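You operate a simulated robot arm through the tools that you are given. There is no shell and no other tool. Be economical: measure what you need, move in short steps, check, and stop when the job is done.

Carry out the task below with a simulated robot arm. There is one attempt and no reset: what you move stays moved.

Task
Drain the tank to 20 cm, then rinse the scum off with the spray bar.
Fine: black and green valve closed, spray bar parked.

Only the result counts: the job must be done as asked and must still hold three seconds after the hand-in. Knocking over, shifting, dropping, spilling or breaking anything else fails it.

Robot
A 7-joint arm with a two-finger parallel gripper, fixed in place. Base frame: the origin is at the foot of the arm, x ahead of it, y to its left, z up. Readings come in mm, rad, newtons and seconds.
With the tool pointing down near the work surface it reaches from about 160 to 640 mm from the base axis. Its first joint turns from -1.152 to 1.152 rad. Payload 1.57 kg.
The TCP is the grasp point between the finger pads, 30 mm short of the fingertips. In the tool frame z runs along the fingers and y along their closing line. Largest opening 110 mm; finger width 24, thickness 12; the body of the gripper, 48 by 112 mm, starts 78 mm behind the TCP.
Orientation is that of the tool frame in the base frame, as [roll, pitch, yaw] about the fixed x, y, z axes, in that order (R = Rz(yaw) Ry(pitch) Rx(roll)). With the fingers straight down and closing along the base's y, the tool's x points along the base's -x, its y along +y and its z along -z.

Tools
- The arm moves only by the tool send_rows. Its argument "series" is a list of rows, each a list of 6 numbers: the shift along the base's x, y, z in units of 25 mm (1.0 is 25 mm), then the turn, a rotation vector about the base's x, y, z in units of 8 degrees (1.0 is 8 degrees). In form: [[x, y, z, ax, ay, az], ...]. A call has 1 to 20 rows; each row shifts and turns the commanded pose from where the row before left it. "claw" is the opening, from 0 (shut) to 1 (fully open), set as the call begins (left out, the last holds). A call with a number of a shift or a turn outside -1 to 1 is refused whole. Rows are played at 5 a second. More than 50 mm and 0.15 rad between two rows, or a gripper value outside its range, and nothing of the call is played. A pose out of reach is approached as far as the arm can. The call stops where the force on the tool passes 90 N (or 10 N more than at its start, if that is more) or the arm is blocked; 0.2 s more then pass. The fingers move at their own pace (about 108 mm/s each) and stop on an object; they squeeze with about 30 N. The grip force told is the motor's: it shows also when the fingers shut on nothing. Time passes only in rows, and 0.2 s behind the last, so rows that do not move let the fingers close. The reply holds the time, the measured pose of the TCP, the force on the tool along the base axes, the opening and the grip force, in the units named above and with some noise, and new pictures: "pictures" is both (left out), scene, wrist or none.
- Cameras (640 x 400 px; columns grow to the right, rows downward): "scene" is fixed at [168.4, -401, 1381.4]; the picture's right is [0.73, -0.69, 0.00], its down [-0.48, -0.51, -0.72] and it looks along [0.49, 0.52, -0.70] (base axes); focal length 214 px, centre (320, 200). "wrist" rides on the gripper at [70, 16, -141] in the tool frame; the picture's right is [-0.23, 0.97, 0.00], its down [-0.85, -0.20, -0.48] and it looks along [-0.47, -0.11, 0.88] (tool axes); focal length 222 px, centre (320, 200). There is no depth. A picture from a camera that has moved, and an enlarged one, comes with that camera's place and axes in the base frame and with its lens. The place of the scene camera against the robot may be out by one fixed shift of up to 12 mm in any direction.
- enlarge(camera, box): a new picture of the part [left, top, right, bottom] of that camera's present view, enlarged. No time passes.
- job_done(): hands the job in; it is judged then, once.

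Go step by step. Nothing tells you positions but the pictures and the camera data: compare them with the known pose of the tool, close in by small moves and look again before you grip or let go. The budget is 120 turns and 200 pictures, counting those below and the enlarged ones. Unless the task says otherwise, let go and move clear before handing in, and close with one line.

The tools are called after "Emit:" as name(argument=value, ...) on one line, values as JSON. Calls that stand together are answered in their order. send_rows: Moves the arm, as the interface text tells. Its arguments: {"type":"object","properties":{"series":{"type":"array","items":{"type":"array","items":{"type":"number"}}},"claw":{"type":"number"},"pictures":{"type":"string","enum":["both","scene","wrist","none"]}},"required":["series"]} The other tools are called the same way: enlarge (camera, box) takes an enlarged picture of a part of a camera's view; job_done () hands the job in.

At the start:

```text
time_s: 0.0
tool_pos: [448.2, 119.2, 1246.3]
tool_rot: [-3.141, 0.0, 3.141]
contact_force: [-0.2, -0.1, 0.0]
grip_width: 110.1
finger_force: 0.0
```

scene: 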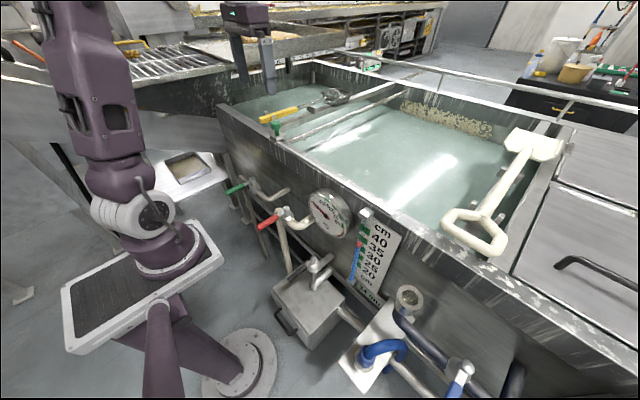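
wrist: 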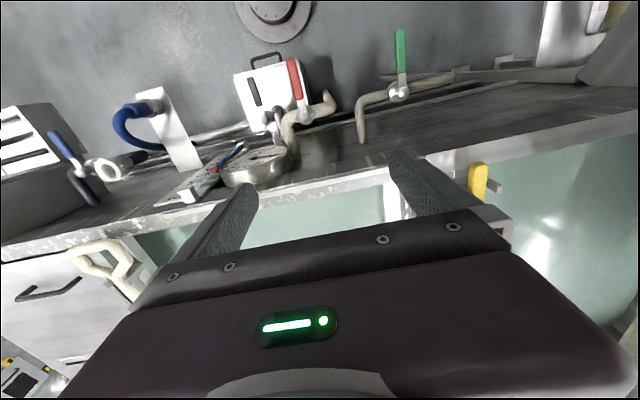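

I see a tank with coloured valves (green, red, blue, and probably black), a level gauge and a spray bar across the tank. I'll look closer before moving.

Emit:
enlarge(camera="scene", box=[200, 160, 420, 300])

Emit:
enlarge(camera="scene", box=[320, 270, 540, 400])

Emit:
enlarge(camera="scene", box=[220, 50, 420, 180])

Emit:
enlarge(camera="scene", box=[380, 80, 600, 260])

Emit:
enlarge(camera="wrist", box=[0, 0, 520, 240])

Emit:
enlarge(camera="scene", box=[335, 200, 415, 310])

```text
2.86 times, centred on (310, 230) of scene
camera zoom: at [168.4, -401.0, 1381.4], right [0.73, -0.69, 0.0], down [-0.48, -0.51, -0.72], along [0.49, 0.52, -0.7], focal length 613 px, centre (349, 114)
```

zoom: 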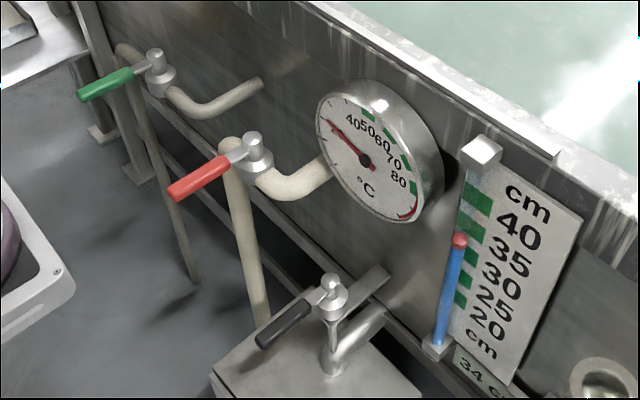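

```text
2.91 times, centred on (430, 335) of scene
camera zoom: at [168.4, -401.0, 1381.4], right [0.73, -0.69, 0.0], down [-0.48, -0.51, -0.72], along [0.49, 0.52, -0.7], focal length 624 px, centre (0, -193)
```

zoom: 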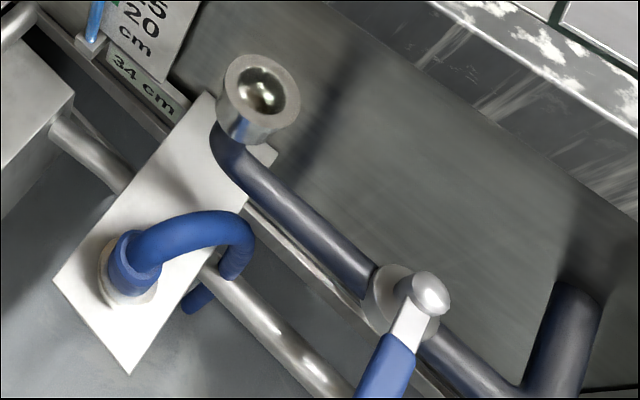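

```text
3.08 times, centred on (320, 115) of scene
camera zoom: at [168.4, -401.0, 1381.4], right [0.73, -0.69, 0.0], down [-0.48, -0.51, -0.72], along [0.49, 0.52, -0.7], focal length 660 px, centre (320, 462)
```

zoom: 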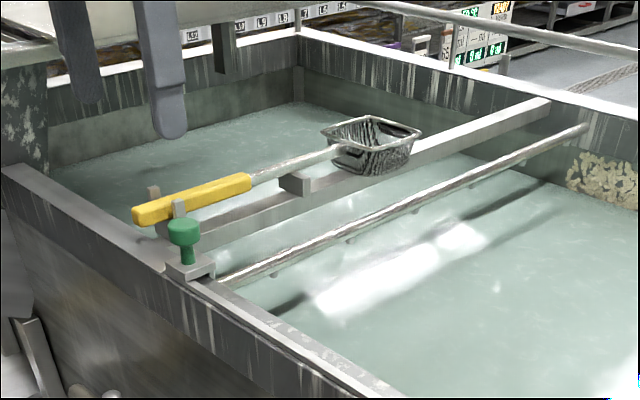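

```text
2.22 times, centred on (490, 170) of scene
camera zoom: at [168.4, -401.0, 1381.4], right [0.73, -0.69, 0.0], down [-0.48, -0.51, -0.72], along [0.49, 0.52, -0.7], focal length 477 px, centre (-58, 267)
```

zoom: 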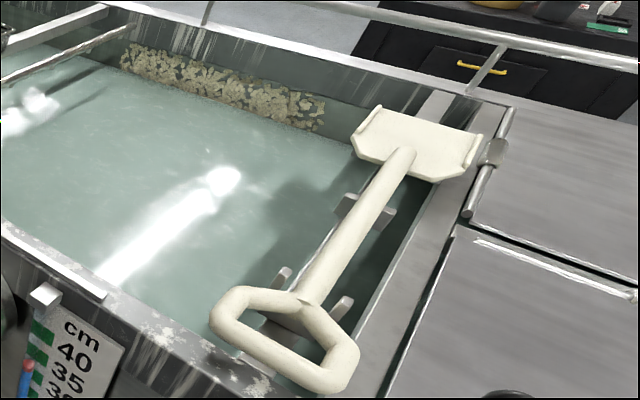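

```text
1.23 times, centred on (260, 120) of wrist
camera zoom: at [377.8, 134.9, 1388.5], right [0.23, 0.97, 0.0], down [0.85, -0.2, 0.48], along [0.47, -0.11, -0.88], focal length 273 px, centre (394, 298)
```

zoom: 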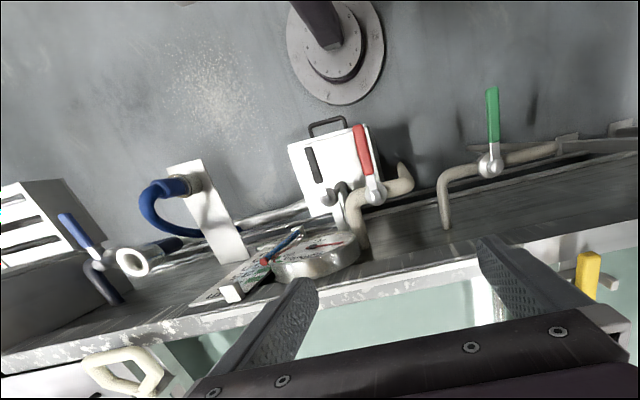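

```text
3.64 times, centred on (375, 255) of scene
camera zoom: at [168.4, -401.0, 1381.4], right [0.73, -0.69, 0.0], down [-0.48, -0.51, -0.72], along [0.49, 0.52, -0.7], focal length 780 px, centre (120, 0)
```

zoom: 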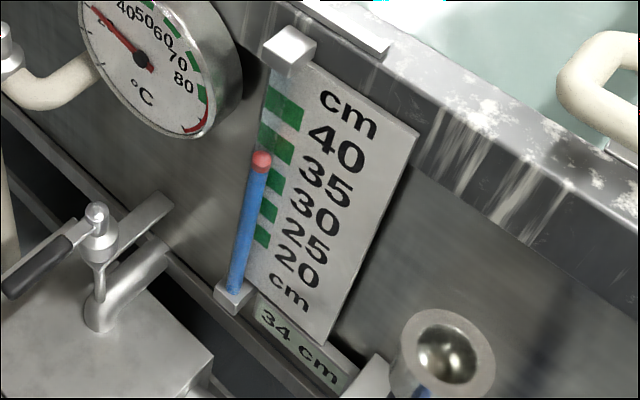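

Level reads 34 cm; the black drain valve should be near (450,-60,608), with its lever pointing toward -x. I'll move partway toward it, staying high, to get a better view and see whether the level drifts.

Emit:
send_rows(series=[[-1, -1, -1, 0, 0, 0], [-1, -1, -1, 0, 0, 0], [-1, -1, -1, 0, 0, 0], [-1, -1, -1, 0, 0, 0], [-1, -1, -1, 0, 0, 0], [0, -1, -1, 0, 0, 0], [0, -1, -1, 0, 0, 0], [0, 0, -1, 0, 0, 0]], claw=0)

Emit:
enlarge(camera="scene", box=[335, 200, 415, 310])

```text
time_s: 1.8
tool_pos: [322.4, -57.0, 1045.8]
tool_rot: [-3.141, 0.002, -3.141]
contact_force: [0.1, 0.9, -0.4]
grip_width: 0.1
finger_force: 21.3
camera wrist: at [252.7, -40.7, 1187.8], right [0.23, 0.97, 0.0], down [0.85, -0.2, 0.48], along [0.47, -0.11, -0.88], focal length 222 px, centre (320, 200)
```

scene: 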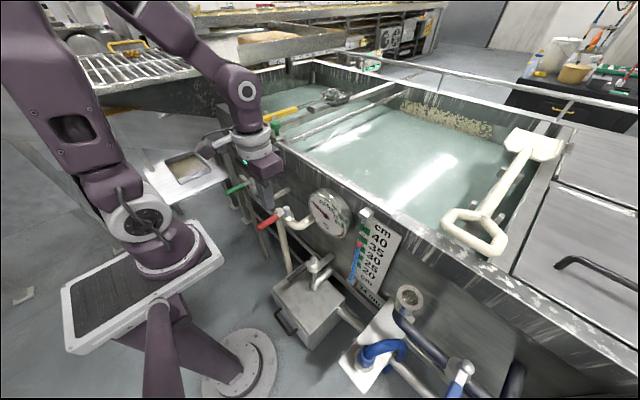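
wrist: 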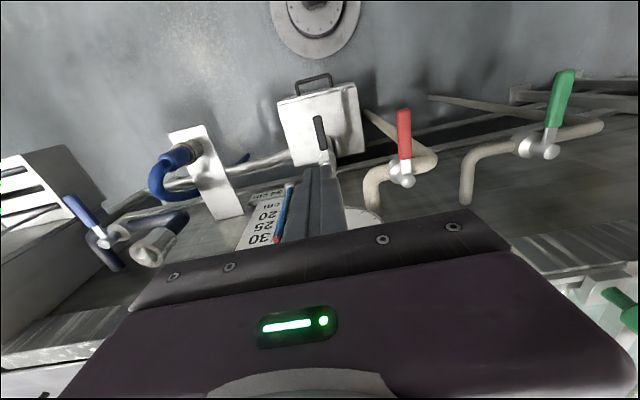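

```text
3.64 times, centred on (375, 255) of scene
camera zoom: at [168.4, -401.0, 1381.4], right [0.73, -0.69, 0.0], down [-0.48, -0.51, -0.72], along [0.49, 0.52, -0.7], focal length 780 px, centre (120, 0)
```

zoom: 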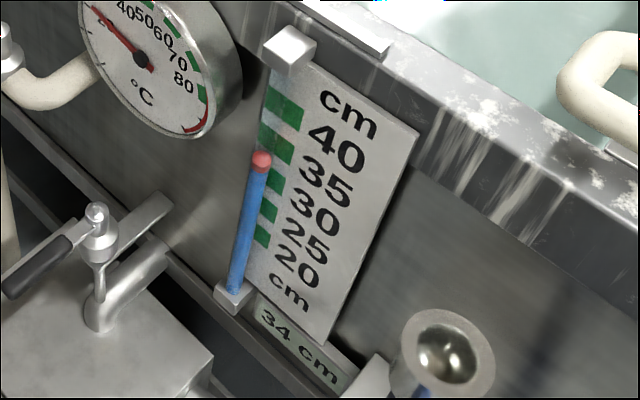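

Level holds at 34, so the drain is closed now. I'll measure the lever in the wrist view.

Emit:
enlarge(camera="wrist", box=[240, 60, 460, 220])

Emit:
enlarge(camera="scene", box=[260, 230, 370, 310])

```text
2.50 times, centred on (350, 140) of wrist
camera zoom: at [252.7, -40.7, 1187.8], right [0.23, 0.97, 0.0], down [0.85, -0.2, 0.48], along [0.47, -0.11, -0.88], focal length 555 px, centre (245, 350)
```

zoom: 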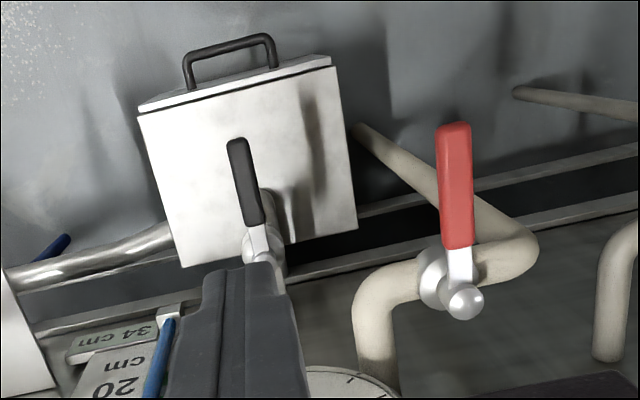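

```text
5.00 times, centred on (315, 270) of scene
camera zoom: at [168.4, -401.0, 1381.4], right [0.73, -0.69, 0.0], down [-0.48, -0.51, -0.72], along [0.49, 0.52, -0.7], focal length 1072 px, centre (345, -150)
```

zoom: 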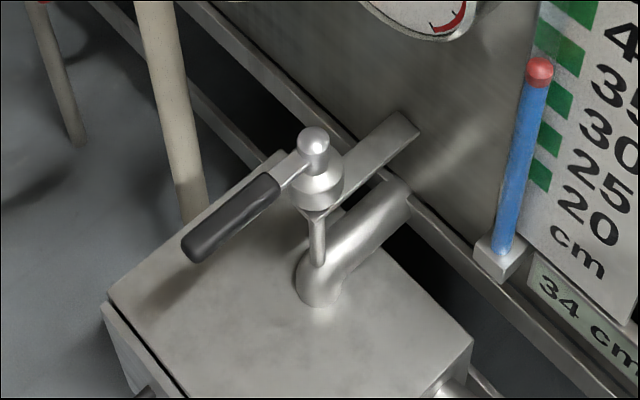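

Black lever tip is around (335,-67,620) with its pivot near (450,-65). I'll come down on its +y side with closed fingers, stopping above the lever first.

Emit:
send_rows(series=[[0.8, 0.6, -1, 0, 0, 0], [0.8, 0.6, -1, 0, 0, 0], [0, 0, -1, 0, 0, 0], [0, 0, -1, 0, 0, 0], [0, 0, -1, 0, 0, 0], [0, 0, -1, 0, 0, 0], [0, 0, -1, 0, 0, 0], [0, 0, -1, 0, 0, 0], [0, 0, -1, 0, 0, 0], [0, 0, -1, 0, 0, 0], [0, 0, -1, 0, 0, 0], [0, 0, -1, 0, 0, 0], [0, 0, -1, 0, 0, 0], [0, 0, -1, 0, 0, 0]])

Emit:
enlarge(camera="scene", box=[220, 170, 400, 310])

```text
time_s: 4.8
tool_pos: [363.8, -25.9, 696.3]
tool_rot: [-3.14, 0.0, 3.14]
contact_force: [0.3, 0.0, 0.1]
grip_width: 0.0
finger_force: 21.3
camera wrist: at [293.6, -9.7, 838.1], right [0.23, 0.97, 0.0], down [0.85, -0.2, 0.48], along [0.47, -0.11, -0.88], focal length 222 px, centre (320, 200)
```

scene: 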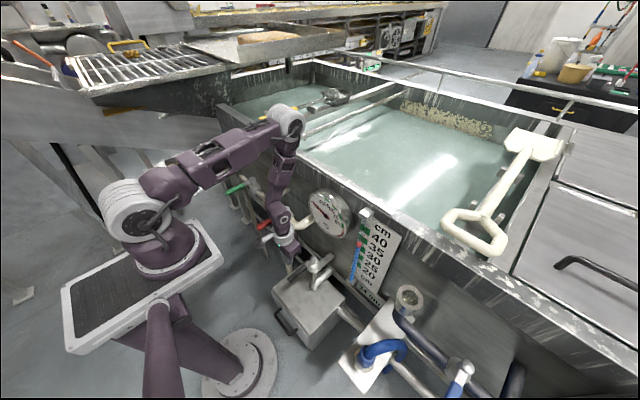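
wrist: 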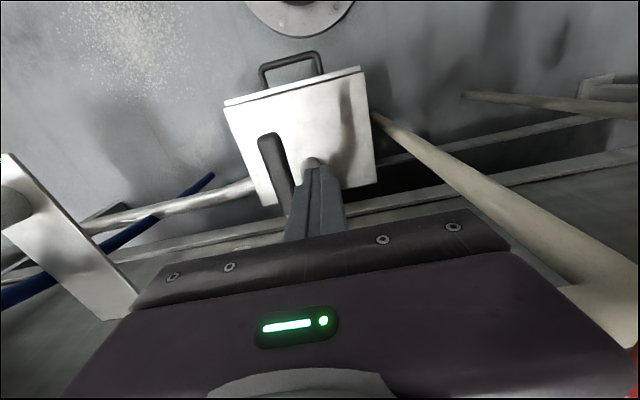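

```text
2.86 times, centred on (310, 240) of scene
camera zoom: at [168.4, -401.0, 1381.4], right [0.73, -0.69, 0.0], down [-0.48, -0.51, -0.72], along [0.49, 0.52, -0.7], focal length 613 px, centre (349, 86)
```

zoom: 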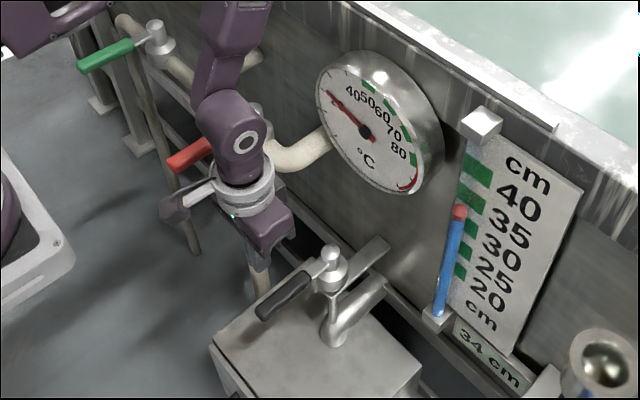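

Clear on all sides so far. Lowering beside the lever.

Emit:
send_rows(series=[[0, 0, -1, 0, 0, 0], [0, 0, -1, 0, 0, 0], [0, 0, -0.9, 0, 0, 0]])

Emit:
enlarge(camera="scene", box=[220, 170, 400, 310])

```text
time_s: 5.6
tool_pos: [363.8, -24.1, 624.3]
tool_rot: [3.141, 0.0, 3.141]
contact_force: [0.2, 0.1, -0.3]
grip_width: 0.0
finger_force: 21.6
camera wrist: at [293.2, -9.8, 765.2], right [0.23, 0.97, 0.0], down [0.85, -0.2, 0.48], along [0.47, -0.11, -0.88], focal length 222 px, centre (320, 200)
```

scene: 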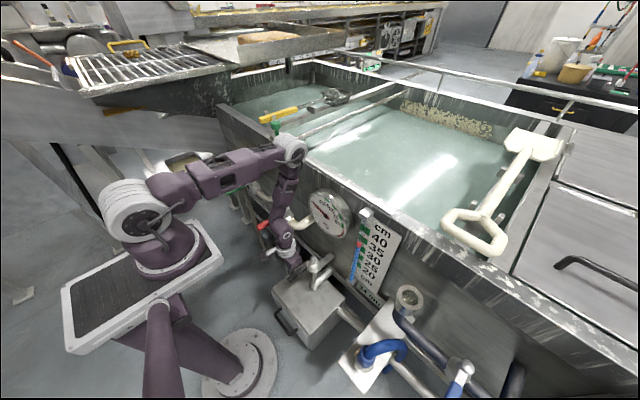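
wrist: 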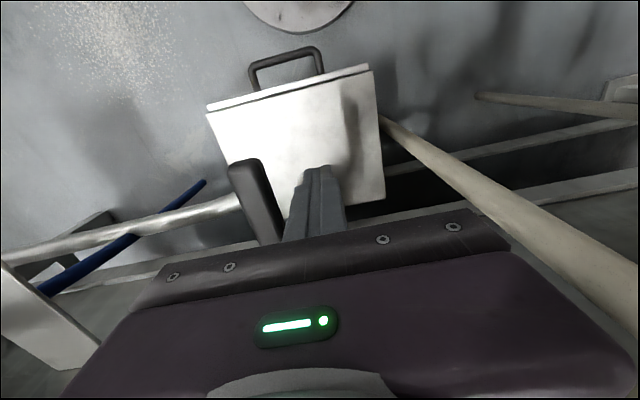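

```text
2.86 times, centred on (310, 240) of scene
camera zoom: at [168.4, -401.0, 1381.4], right [0.73, -0.69, 0.0], down [-0.48, -0.51, -0.72], along [0.49, 0.52, -0.7], focal length 613 px, centre (349, 86)
```

zoom: 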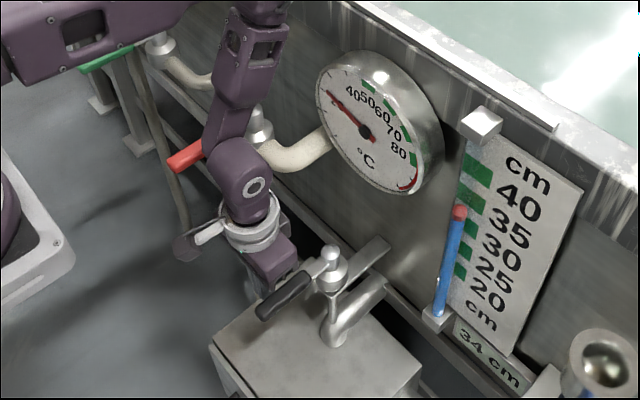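

Pushing gently toward -y to see if the lever turns that way.

Emit:
send_rows(series=[[0, -0.5, 0, 0, 0, 0], [0, -0.4, 0, 0, 0, 0], [0, -0.4, 0, 0, 0, 0], [0, -0.4, 0, 0, 0, 0]])

Emit:
enlarge(camera="scene", box=[220, 170, 400, 310])

```text
time_s: 6.6
tool_pos: [362.8, -67.7, 623.0]
tool_rot: [3.139, -0.001, -3.14]
contact_force: [-0.6, 1.6, 0.5]
grip_width: 0.0
finger_force: 21.6
camera wrist: at [293.3, -52.6, 765.8], right [0.23, 0.97, 0.0], down [0.85, -0.2, 0.48], along [0.47, -0.11, -0.88], focal length 222 px, centre (320, 200)
```

scene: 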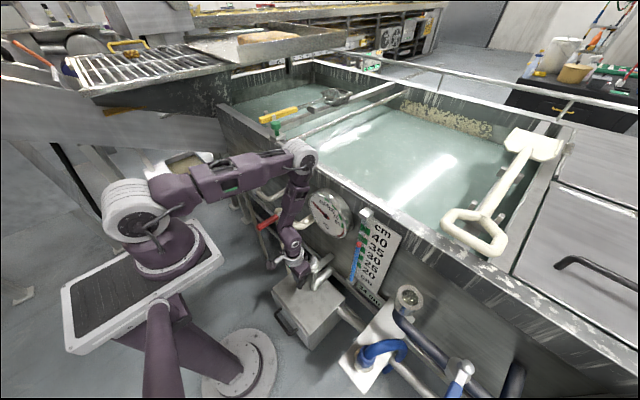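
wrist: 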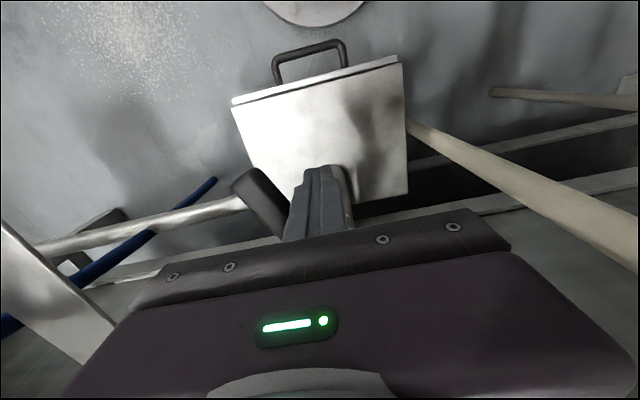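

```text
2.86 times, centred on (310, 240) of scene
camera zoom: at [168.4, -400.9, 1381.4], right [0.73, -0.69, 0.0], down [-0.48, -0.51, -0.72], along [0.49, 0.52, -0.7], focal length 613 px, centre (349, 86)
```

zoom: 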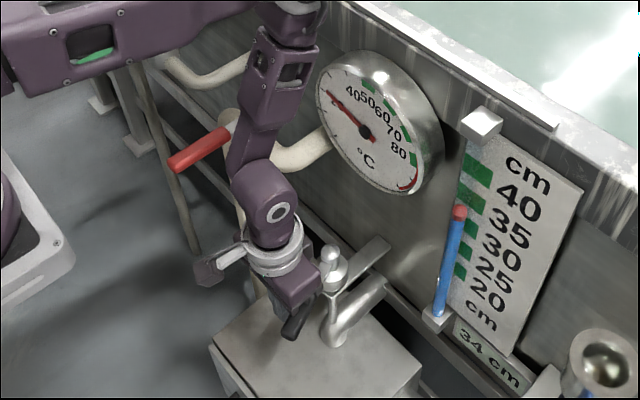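

The lever turns easily toward -y. Continuing along the arc to about 60°.

Emit:
send_rows(series=[[0.1, -0.93, 0, 0, 0, 0], [0.4, -0.85, 0, 0, 0, 0], [0.56, -0.72, 0, 0, 0, 0]])

Emit:
enlarge(camera="scene", box=[240, 190, 420, 310])

```text
time_s: 7.4
tool_pos: [389.0, -131.8, 624.8]
tool_rot: [3.141, 0.0, -3.141]
contact_force: [-1.5, 1.3, -0.1]
grip_width: 0.0
finger_force: 20.8
camera wrist: at [318.8, -115.5, 765.9], right [0.23, 0.97, 0.0], down [0.86, -0.2, 0.48], along [0.47, -0.11, -0.88], focal length 222 px, centre (320, 200)
```

scene: 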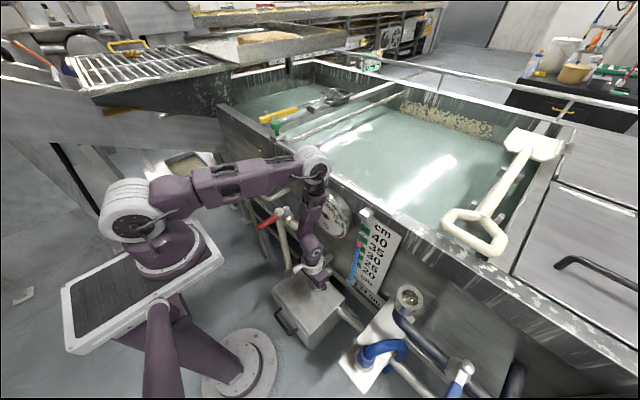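
wrist: 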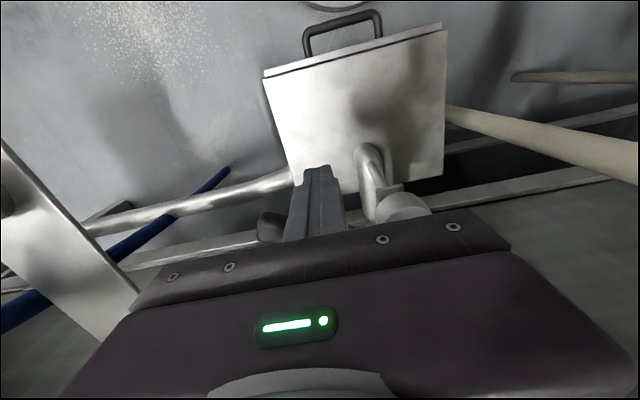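

```text
3.33 times, centred on (330, 250) of scene
camera zoom: at [168.4, -401.0, 1381.4], right [0.73, -0.69, 0.0], down [-0.48, -0.51, -0.72], along [0.49, 0.52, -0.7], focal length 715 px, centre (287, 33)
```

zoom: 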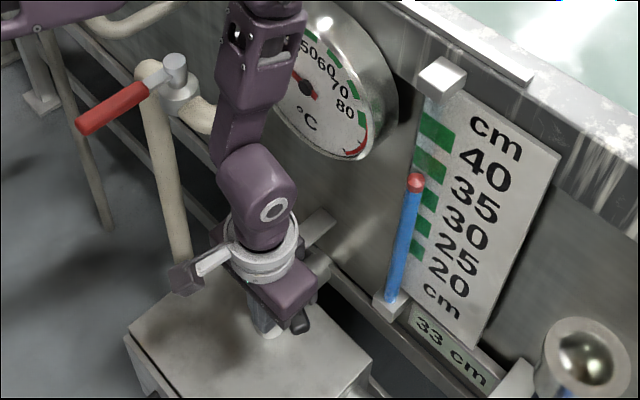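

Draining: 33 cm already. I'll lift over to the other side of the lever, ready to push it closed, and watch the rate.

Emit:
send_rows(series=[[-0.2, 0.2, 1, 0, 0, 0], [0, 0, 1, 0, 0, 0], [0, 0, 0.4, 0, 0, 0], [0.9, -0.6, 0, 0, 0, 0], [0.9, -0.6, 0, 0, 0, 0]])

Emit:
enlarge(camera="scene", box=[240, 190, 420, 310])

```text
time_s: 8.6
tool_pos: [428.2, -155.3, 684.7]
tool_rot: [3.142, -0.001, -3.14]
contact_force: [1.3, -0.4, 0.4]
grip_width: 0.0
finger_force: 20.8
camera wrist: at [358.8, -139.9, 825.8], right [0.23, 0.97, 0.0], down [0.85, -0.2, 0.48], along [0.47, -0.11, -0.88], focal length 222 px, centre (320, 200)
```

scene: 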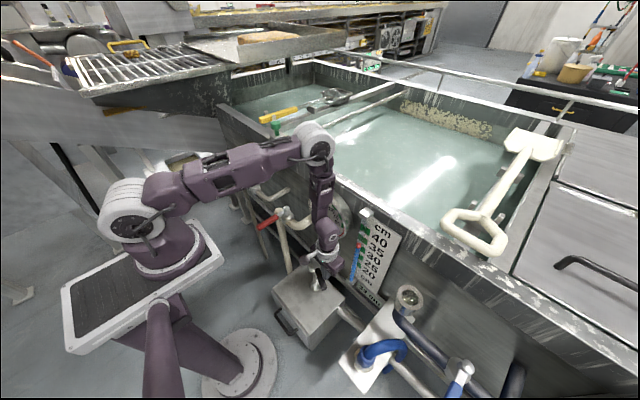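
wrist: 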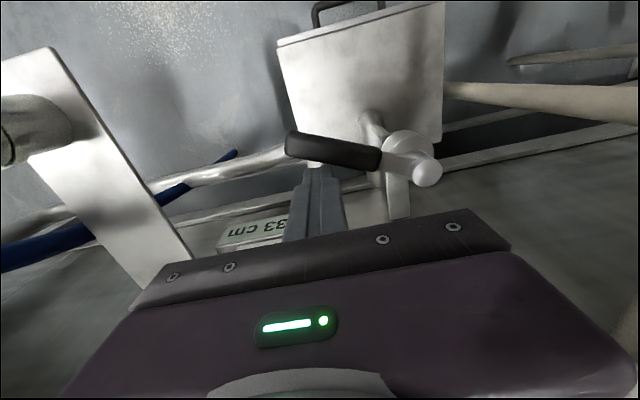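

```text
3.33 times, centred on (330, 250) of scene
camera zoom: at [168.4, -401.0, 1381.4], right [0.73, -0.69, 0.0], down [-0.48, -0.51, -0.72], along [0.49, 0.52, -0.7], focal length 715 px, centre (287, 33)
```

zoom: 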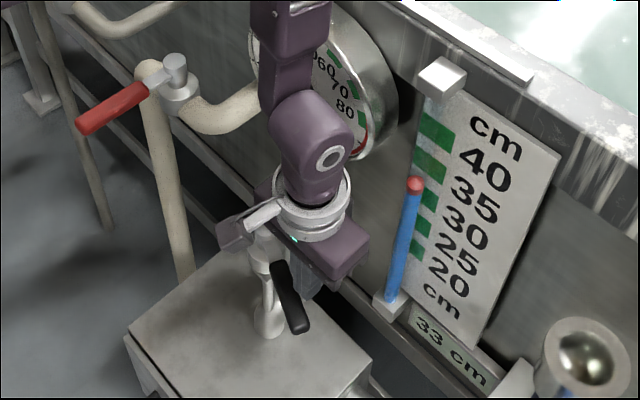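

Lever is at ~70° (tip near (407,-175)). I'll go +x 20 mm and descend behind it.

Emit:
send_rows(series=[[0.7, 0, 0, 0, 0, 0], [0, 0, -1, 0, 0, 0], [0, 0, -0.9, 0, 0, 0]])

Emit:
enlarge(camera="scene", box=[240, 120, 450, 310])

```text
time_s: 9.4
tool_pos: [446.8, -154.7, 637.4]
tool_rot: [3.141, 0.0, -3.141]
contact_force: [-0.1, -0.2, 0.3]
grip_width: 0.2
finger_force: 21.8
camera wrist: at [376.4, -139.5, 778.8], right [0.23, 0.97, 0.0], down [0.85, -0.2, 0.48], along [0.47, -0.11, -0.88], focal length 222 px, centre (320, 200)
```

scene: 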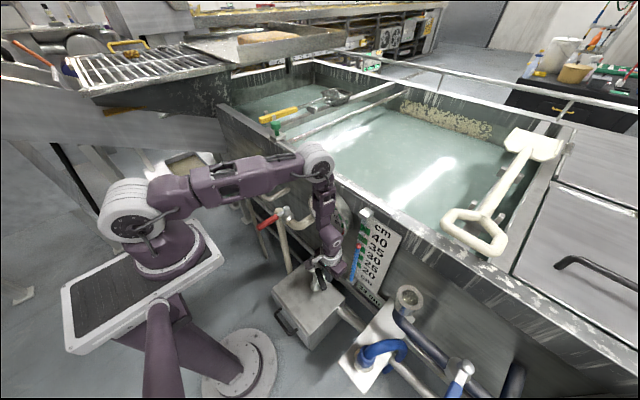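
wrist: 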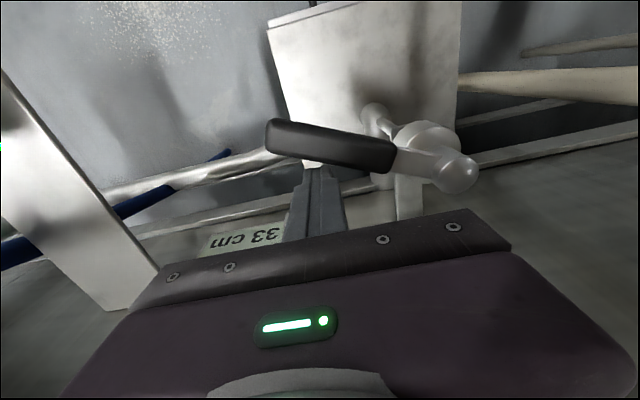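

```text
2.11 times, centred on (345, 215) of scene
camera zoom: at [168.4, -401.0, 1381.4], right [0.73, -0.69, 0.0], down [-0.48, -0.51, -0.72], along [0.49, 0.52, -0.7], focal length 452 px, centre (267, 168)
```

zoom: 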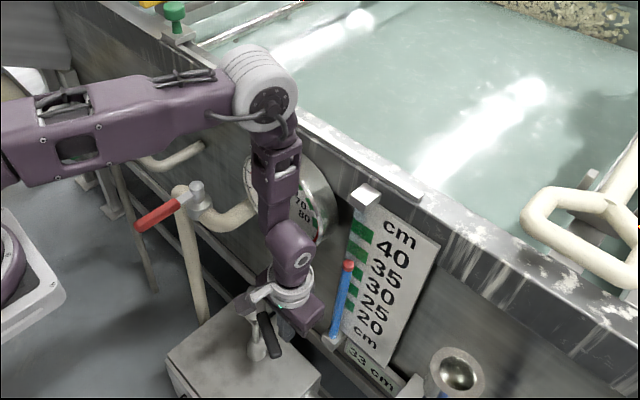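

Positioned behind the lever. Now waiting to measure the drain rate.

Emit:
send_rows(series=[[0, 0, 0, 0, 0, 0], [0, 0, 0, 0, 0, 0], [0, 0, 0, 0, 0, 0], [0, 0, 0, 0, 0, 0], [0, 0, 0, 0, 0, 0], [0, 0, 0, 0, 0, 0], [0, 0, 0, 0, 0, 0], [0, 0, 0, 0, 0, 0], [0, 0, 0, 0, 0, 0], [0, 0, 0, 0, 0, 0], [0, 0, 0, 0, 0, 0], [0, 0, 0, 0, 0, 0], [0, 0, 0, 0, 0, 0], [0, 0, 0, 0, 0, 0], [0, 0, 0, 0, 0, 0]], pictures="wrist")

```text
time_s: 12.6
tool_pos: [446.0, -155.2, 637.2]
tool_rot: [3.141, 0.0, 3.141]
contact_force: [-0.5, 0.2, -0.6]
grip_width: 0.0
finger_force: 21.5
camera wrist: at [376.4, -139.5, 778.9], right [0.23, 0.97, 0.0], down [0.85, -0.2, 0.48], along [0.47, -0.11, -0.88], focal length 222 px, centre (320, 200)
```

wrist: 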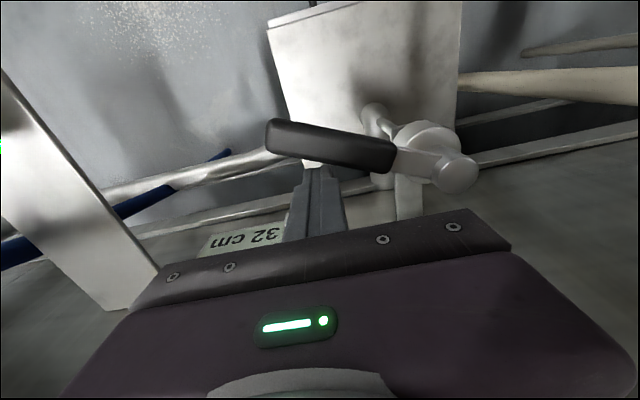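

About 0.3 cm/s. Waiting longer.

Emit:
send_rows(series=[[0, 0, 0, 0, 0, 0], [0, 0, 0, 0, 0, 0], [0, 0, 0, 0, 0, 0], [0, 0, 0, 0, 0, 0], [0, 0, 0, 0, 0, 0], [0, 0, 0, 0, 0, 0], [0, 0, 0, 0, 0, 0], [0, 0, 0, 0, 0, 0], [0, 0, 0, 0, 0, 0], [0, 0, 0, 0, 0, 0], [0, 0, 0, 0, 0, 0], [0, 0, 0, 0, 0, 0], [0, 0, 0, 0, 0, 0], [0, 0, 0, 0, 0, 0], [0, 0, 0, 0, 0, 0], [0, 0, 0, 0, 0, 0], [0, 0, 0, 0, 0, 0], [0, 0, 0, 0, 0, 0], [0, 0, 0, 0, 0, 0], [0, 0, 0, 0, 0, 0]], pictures="none")

Emit:
send_rows(series=[[0, 0, 0, 0, 0, 0], [0, 0, 0, 0, 0, 0], [0, 0, 0, 0, 0, 0], [0, 0, 0, 0, 0, 0], [0, 0, 0, 0, 0, 0], [0, 0, 0, 0, 0, 0], [0, 0, 0, 0, 0, 0], [0, 0, 0, 0, 0, 0], [0, 0, 0, 0, 0, 0], [0, 0, 0, 0, 0, 0], [0, 0, 0, 0, 0, 0], [0, 0, 0, 0, 0, 0], [0, 0, 0, 0, 0, 0], [0, 0, 0, 0, 0, 0], [0, 0, 0, 0, 0, 0], [0, 0, 0, 0, 0, 0], [0, 0, 0, 0, 0, 0], [0, 0, 0, 0, 0, 0], [0, 0, 0, 0, 0, 0], [0, 0, 0, 0, 0, 0]], pictures="both")

Emit:
enlarge(camera="scene", box=[335, 200, 415, 310])

```text
time_s: 16.8
tool_pos: [445.9, -154.9, 638.1]
tool_rot: [-3.141, 0.0, -3.141]
contact_force: [-0.5, 0.7, 0.1]
grip_width: 0.3
finger_force: 21.5
```

```text
time_s: 21.0
tool_pos: [446.6, -154.8, 637.8]
tool_rot: [3.141, 0.0, -3.141]
contact_force: [0.0, -0.9, -0.1]
grip_width: 0.0
finger_force: 21.5
camera wrist: at [376.4, -139.5, 778.9], right [0.23, 0.97, 0.0], down [0.85, -0.2, 0.48], along [0.47, -0.11, -0.88], focal length 222 px, centre (320, 200)
```

scene: 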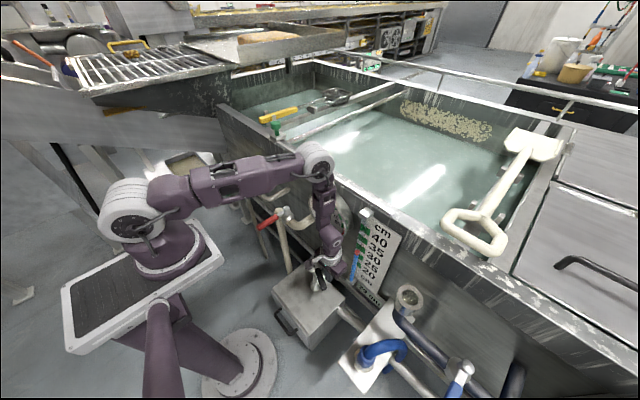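
wrist: 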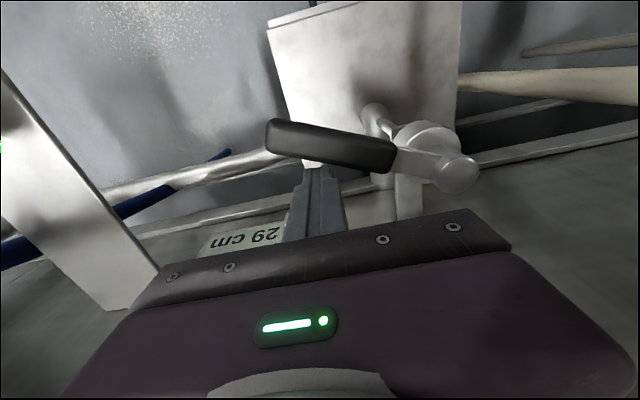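

```text
3.64 times, centred on (375, 255) of scene
camera zoom: at [168.4, -401.0, 1381.4], right [0.73, -0.69, 0.0], down [-0.48, -0.51, -0.72], along [0.49, 0.52, -0.7], focal length 780 px, centre (120, 0)
```

zoom: 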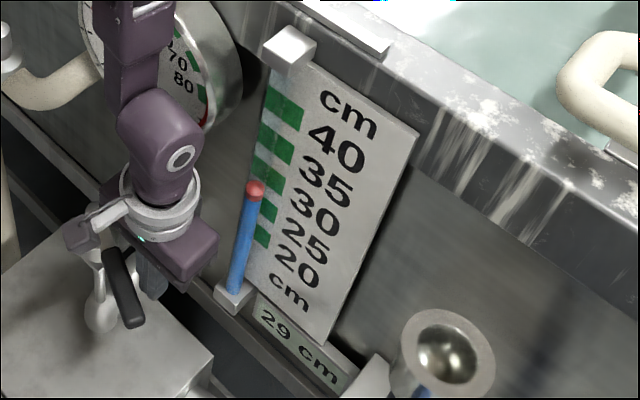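

29 cm; about 0.36 cm/s. Continuing to wait.

Emit:
send_rows(series=[[0, 0, 0, 0, 0, 0], [0, 0, 0, 0, 0, 0], [0, 0, 0, 0, 0, 0], [0, 0, 0, 0, 0, 0], [0, 0, 0, 0, 0, 0], [0, 0, 0, 0, 0, 0], [0, 0, 0, 0, 0, 0], [0, 0, 0, 0, 0, 0], [0, 0, 0, 0, 0, 0], [0, 0, 0, 0, 0, 0], [0, 0, 0, 0, 0, 0], [0, 0, 0, 0, 0, 0], [0, 0, 0, 0, 0, 0], [0, 0, 0, 0, 0, 0], [0, 0, 0, 0, 0, 0], [0, 0, 0, 0, 0, 0], [0, 0, 0, 0, 0, 0], [0, 0, 0, 0, 0, 0], [0, 0, 0, 0, 0, 0], [0, 0, 0, 0, 0, 0]], pictures="none")

Emit:
send_rows(series=[[0, 0, 0, 0, 0, 0], [0, 0, 0, 0, 0, 0], [0, 0, 0, 0, 0, 0], [0, 0, 0, 0, 0, 0], [0, 0, 0, 0, 0, 0], [0, 0, 0, 0, 0, 0], [0, 0, 0, 0, 0, 0], [0, 0, 0, 0, 0, 0], [0, 0, 0, 0, 0, 0], [0, 0, 0, 0, 0, 0], [0, 0, 0, 0, 0, 0], [0, 0, 0, 0, 0, 0], [0, 0, 0, 0, 0, 0], [0, 0, 0, 0, 0, 0], [0, 0, 0, 0, 0, 0], [0, 0, 0, 0, 0, 0], [0, 0, 0, 0, 0, 0], [0, 0, 0, 0, 0, 0], [0, 0, 0, 0, 0, 0], [0, 0, 0, 0, 0, 0]], pictures="none")

Emit:
send_rows(series=[[0, 0, 0, 0, 0, 0], [0, 0, 0, 0, 0, 0], [0, 0, 0, 0, 0, 0], [0, 0, 0, 0, 0, 0], [0, 0, 0, 0, 0, 0], [0, 0, 0, 0, 0, 0], [0, 0, 0, 0, 0, 0], [0, 0, 0, 0, 0, 0], [0, 0, 0, 0, 0, 0], [0, 0, 0, 0, 0, 0], [0, 0, 0, 0, 0, 0], [0, 0, 0, 0, 0, 0], [0, 0, 0, 0, 0, 0], [0, 0, 0, 0, 0, 0], [0, 0, 0, 0, 0, 0], [0, 0, 0, 0, 0, 0], [0, 0, 0, 0, 0, 0], [0, 0, 0, 0, 0, 0], [0, 0, 0, 0, 0, 0], [0, 0, 0, 0, 0, 0]], pictures="wrist")

Emit:
enlarge(camera="scene", box=[335, 200, 415, 310])

```text
time_s: 25.2
tool_pos: [445.6, -153.6, 637.8]
tool_rot: [-3.141, -0.001, 3.141]
contact_force: [0.1, -0.1, 0.1]
grip_width: 0.0
finger_force: 21.1
```

```text
time_s: 29.4
tool_pos: [445.7, -154.8, 636.4]
tool_rot: [3.141, 0.0, 3.14]
contact_force: [0.6, 0.2, -0.6]
grip_width: 0.1
finger_force: 21.4
```

```text
time_s: 33.6
tool_pos: [446.0, -153.8, 636.6]
tool_rot: [3.142, 0.001, 3.141]
contact_force: [-0.4, 0.1, 0.8]
grip_width: 0.0
finger_force: 21.3
camera wrist: at [376.4, -139.5, 778.9], right [0.23, 0.97, 0.0], down [0.85, -0.2, 0.48], along [0.47, -0.11, -0.88], focal length 222 px, centre (320, 200)
```

wrist: 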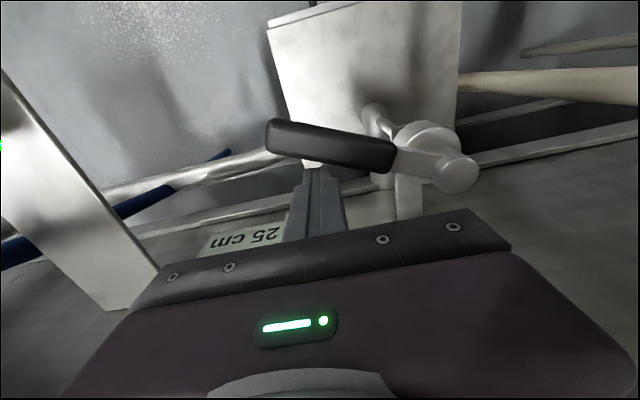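

```text
3.64 times, centred on (375, 255) of scene
camera zoom: at [168.4, -401.0, 1381.4], right [0.73, -0.69, 0.0], down [-0.48, -0.51, -0.72], along [0.49, 0.52, -0.7], focal length 780 px, centre (120, 0)
```

zoom: 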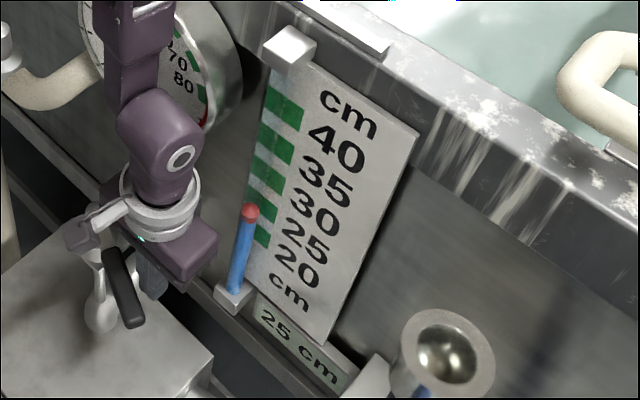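

25 cm at 33.6 s; expecting 20 near 48 s. Waiting some more, then checking finely.

Emit:
send_rows(series=[[0, 0, 0, 0, 0, 0], [0, 0, 0, 0, 0, 0], [0, 0, 0, 0, 0, 0], [0, 0, 0, 0, 0, 0], [0, 0, 0, 0, 0, 0], [0, 0, 0, 0, 0, 0], [0, 0, 0, 0, 0, 0], [0, 0, 0, 0, 0, 0], [0, 0, 0, 0, 0, 0], [0, 0, 0, 0, 0, 0], [0, 0, 0, 0, 0, 0], [0, 0, 0, 0, 0, 0], [0, 0, 0, 0, 0, 0], [0, 0, 0, 0, 0, 0], [0, 0, 0, 0, 0, 0], [0, 0, 0, 0, 0, 0], [0, 0, 0, 0, 0, 0], [0, 0, 0, 0, 0, 0], [0, 0, 0, 0, 0, 0], [0, 0, 0, 0, 0, 0]], pictures="none")

Emit:
send_rows(series=[[0, 0, 0, 0, 0, 0], [0, 0, 0, 0, 0, 0], [0, 0, 0, 0, 0, 0], [0, 0, 0, 0, 0, 0], [0, 0, 0, 0, 0, 0], [0, 0, 0, 0, 0, 0], [0, 0, 0, 0, 0, 0], [0, 0, 0, 0, 0, 0], [0, 0, 0, 0, 0, 0], [0, 0, 0, 0, 0, 0], [0, 0, 0, 0, 0, 0], [0, 0, 0, 0, 0, 0], [0, 0, 0, 0, 0, 0], [0, 0, 0, 0, 0, 0], [0, 0, 0, 0, 0, 0], [0, 0, 0, 0, 0, 0], [0, 0, 0, 0, 0, 0], [0, 0, 0, 0, 0, 0]], pictures="wrist")

Emit:
enlarge(camera="scene", box=[355, 220, 405, 310])

```text
time_s: 37.8
tool_pos: [446.3, -154.9, 637.0]
tool_rot: [-3.141, -0.001, -3.141]
contact_force: [0.8, -0.3, 0.6]
grip_width: 0.2
finger_force: 21.9
```

```text
time_s: 41.6
tool_pos: [445.9, -154.5, 637.9]
tool_rot: [-3.141, -0.001, 3.141]
contact_force: [0.7, -0.8, -0.1]
grip_width: 0.0
finger_force: 21.6
camera wrist: at [376.4, -139.5, 778.9], right [0.23, 0.97, 0.0], down [0.85, -0.2, 0.48], along [0.47, -0.11, -0.88], focal length 222 px, centre (320, 200)
```

wrist: 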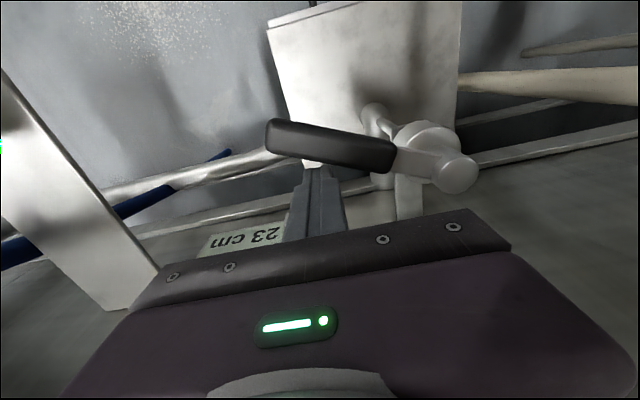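

```text
4.44 times, centred on (380, 265) of scene
camera zoom: at [168.4, -401.0, 1381.4], right [0.73, -0.69, 0.0], down [-0.48, -0.51, -0.72], along [0.49, 0.52, -0.7], focal length 953 px, centre (53, -89)
```

zoom: 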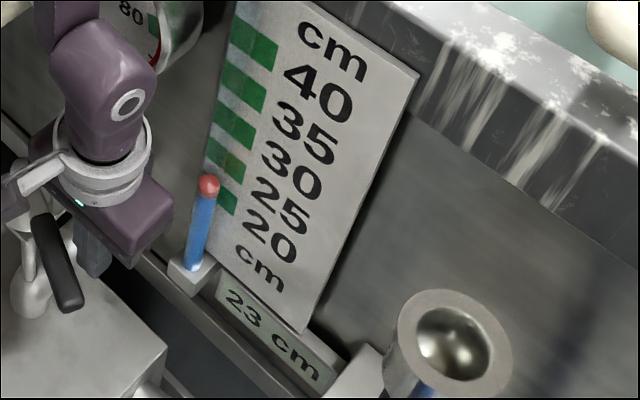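

23 cm. Waiting in shorter pieces.

Emit:
send_rows(series=[[0, 0, 0, 0, 0, 0], [0, 0, 0, 0, 0, 0], [0, 0, 0, 0, 0, 0], [0, 0, 0, 0, 0, 0], [0, 0, 0, 0, 0, 0], [0, 0, 0, 0, 0, 0], [0, 0, 0, 0, 0, 0], [0, 0, 0, 0, 0, 0], [0, 0, 0, 0, 0, 0], [0, 0, 0, 0, 0, 0], [0, 0, 0, 0, 0, 0], [0, 0, 0, 0, 0, 0], [0, 0, 0, 0, 0, 0], [0, 0, 0, 0, 0, 0], [0, 0, 0, 0, 0, 0], [0, 0, 0, 0, 0, 0], [0, 0, 0, 0, 0, 0], [0, 0, 0, 0, 0, 0], [0, 0, 0, 0, 0, 0], [0, 0, 0, 0, 0, 0]], pictures="wrist")

Emit:
send_rows(series=[[0, 0, 0, 0, 0, 0], [0, 0, 0, 0, 0, 0], [0, 0, 0, 0, 0, 0], [0, 0, 0, 0, 0, 0]], pictures="wrist")

```text
time_s: 45.8
tool_pos: [446.4, -154.2, 636.6]
tool_rot: [3.141, 0.002, 3.14]
contact_force: [-0.2, 1.3, -0.6]
grip_width: 0.1
finger_force: 20.6
camera wrist: at [376.4, -139.5, 778.9], right [0.23, 0.97, 0.0], down [0.85, -0.2, 0.48], along [0.47, -0.11, -0.88], focal length 222 px, centre (320, 200)
```

wrist: 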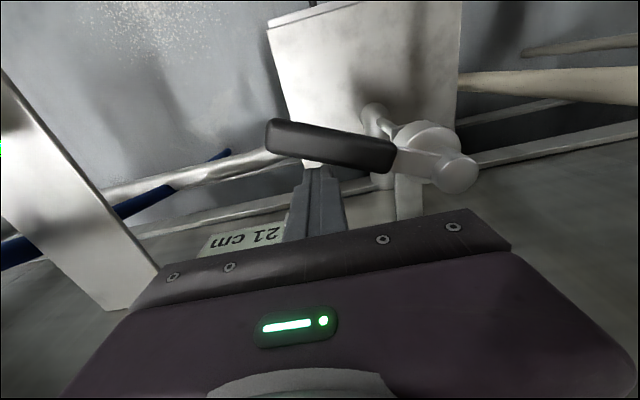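

```text
time_s: 46.8
tool_pos: [445.7, -155.1, 637.7]
tool_rot: [3.141, 0.0, 3.141]
contact_force: [0.8, 0.0, 0.5]
grip_width: 0.0
finger_force: 21.0
camera wrist: at [376.4, -139.5, 778.9], right [0.23, 0.97, 0.0], down [0.85, -0.2, 0.48], along [0.47, -0.11, -0.88], focal length 222 px, centre (320, 200)
```

wrist: 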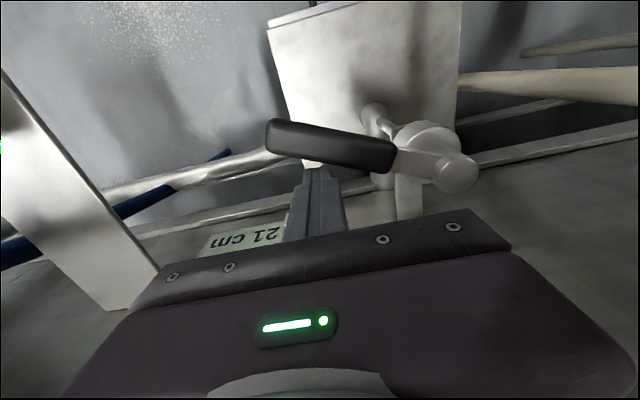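

21 cm still. Another second of waiting, watching for the change to 20.

Emit:
send_rows(series=[[0, 0, 0, 0, 0, 0], [0, 0, 0, 0, 0, 0]], pictures="wrist")

Emit:
enlarge(camera="scene", box=[355, 250, 405, 310])

```text
time_s: 47.4
tool_pos: [446.8, -155.3, 636.9]
tool_rot: [3.141, 0.0, -3.141]
contact_force: [0.2, -0.1, -0.1]
grip_width: 0.1
finger_force: 21.6
camera wrist: at [376.4, -139.5, 778.9], right [0.23, 0.97, 0.0], down [0.85, -0.2, 0.48], along [0.47, -0.11, -0.88], focal length 222 px, centre (320, 200)
```

wrist: 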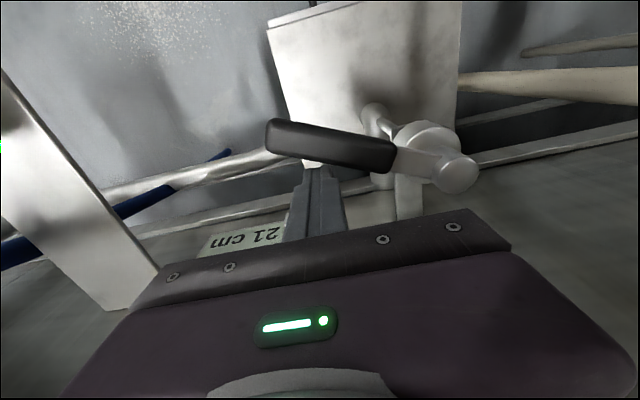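

```text
6.67 times, centred on (380, 280) of scene
camera zoom: at [168.4, -401.0, 1381.4], right [0.73, -0.69, 0.0], down [-0.48, -0.51, -0.72], along [0.49, 0.52, -0.7], focal length 1430 px, centre (-80, -333)
```

zoom: 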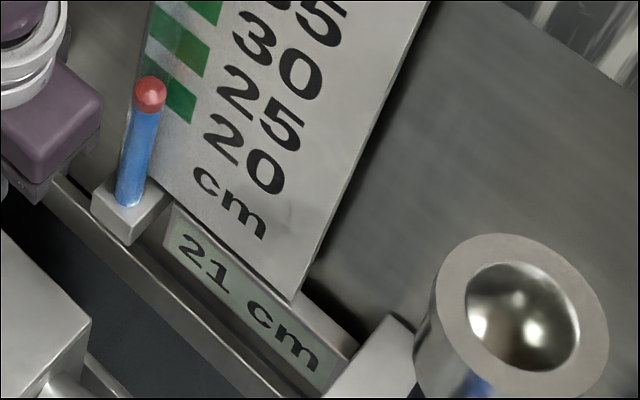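

Still 21. Waiting a bit more.

Emit:
send_rows(series=[[0, 0, 0, 0, 0, 0], [0, 0, 0, 0, 0, 0]], pictures="wrist")

Emit:
send_rows(series=[[0, 0, 0, 0, 0, 0]], pictures="wrist")

```text
time_s: 48.0
tool_pos: [445.4, -154.6, 637.2]
tool_rot: [-3.141, -0.001, 3.14]
contact_force: [0.2, 0.2, 0.0]
grip_width: 0.0
finger_force: 21.8
camera wrist: at [376.4, -139.5, 778.9], right [0.23, 0.97, 0.0], down [0.85, -0.2, 0.48], along [0.47, -0.11, -0.88], focal length 222 px, centre (320, 200)
```

wrist: 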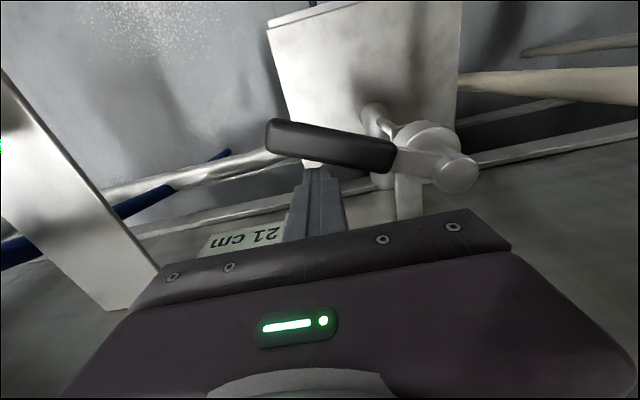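

```text
time_s: 48.4
tool_pos: [446.0, -155.4, 638.7]
tool_rot: [3.14, 0.001, -3.141]
contact_force: [0.0, 0.6, -0.5]
grip_width: 0.2
finger_force: 21.2
camera wrist: at [376.4, -139.5, 778.9], right [0.23, 0.97, 0.0], down [0.85, -0.2, 0.48], along [0.47, -0.11, -0.88], focal length 222 px, centre (320, 200)
```

wrist: 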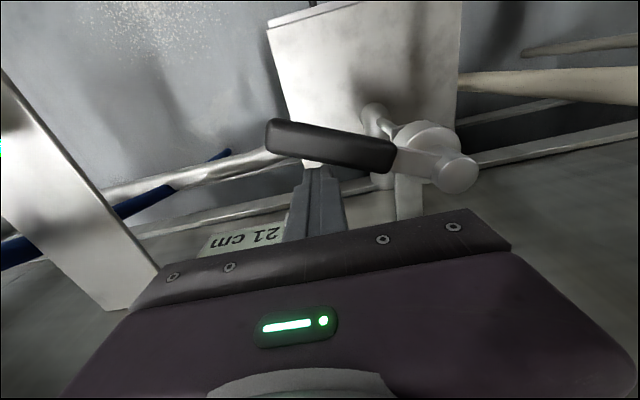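

Emit:
send_rows(series=[[0, 0, 0, 0, 0, 0], [0, 0, 0, 0, 0, 0]], pictures="wrist")

```text
time_s: 49.0
tool_pos: [446.8, -155.1, 637.9]
tool_rot: [-3.139, 0.001, -3.141]
contact_force: [-0.3, 0.4, 0.0]
grip_width: 0.0
finger_force: 21.5
camera wrist: at [376.4, -139.5, 778.9], right [0.23, 0.97, 0.0], down [0.85, -0.2, 0.48], along [0.47, -0.11, -0.88], focal length 222 px, centre (320, 200)
```

wrist: 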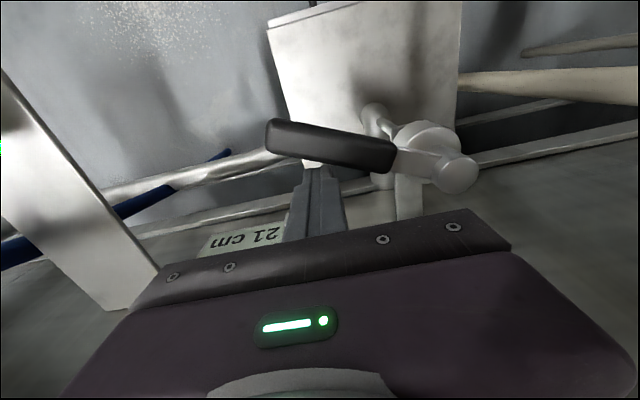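

The display still shows 21 and should change shortly.

Emit:
send_rows(series=[[0, 0, 0, 0, 0, 0], [0, 0, 0, 0, 0, 0]], pictures="wrist")

```text
time_s: 49.6
tool_pos: [446.1, -155.0, 637.1]
tool_rot: [3.14, 0.0, -3.141]
contact_force: [0.2, -0.3, 0.6]
grip_width: 0.0
finger_force: 21.1
camera wrist: at [376.4, -139.5, 778.9], right [0.23, 0.97, 0.0], down [0.85, -0.2, 0.48], along [0.47, -0.11, -0.88], focal length 222 px, centre (320, 200)
```

wrist: 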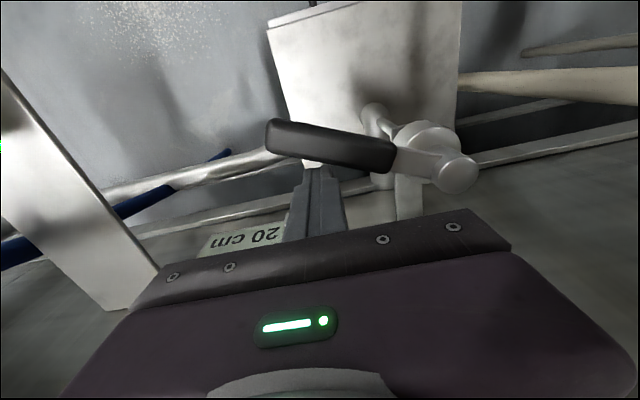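

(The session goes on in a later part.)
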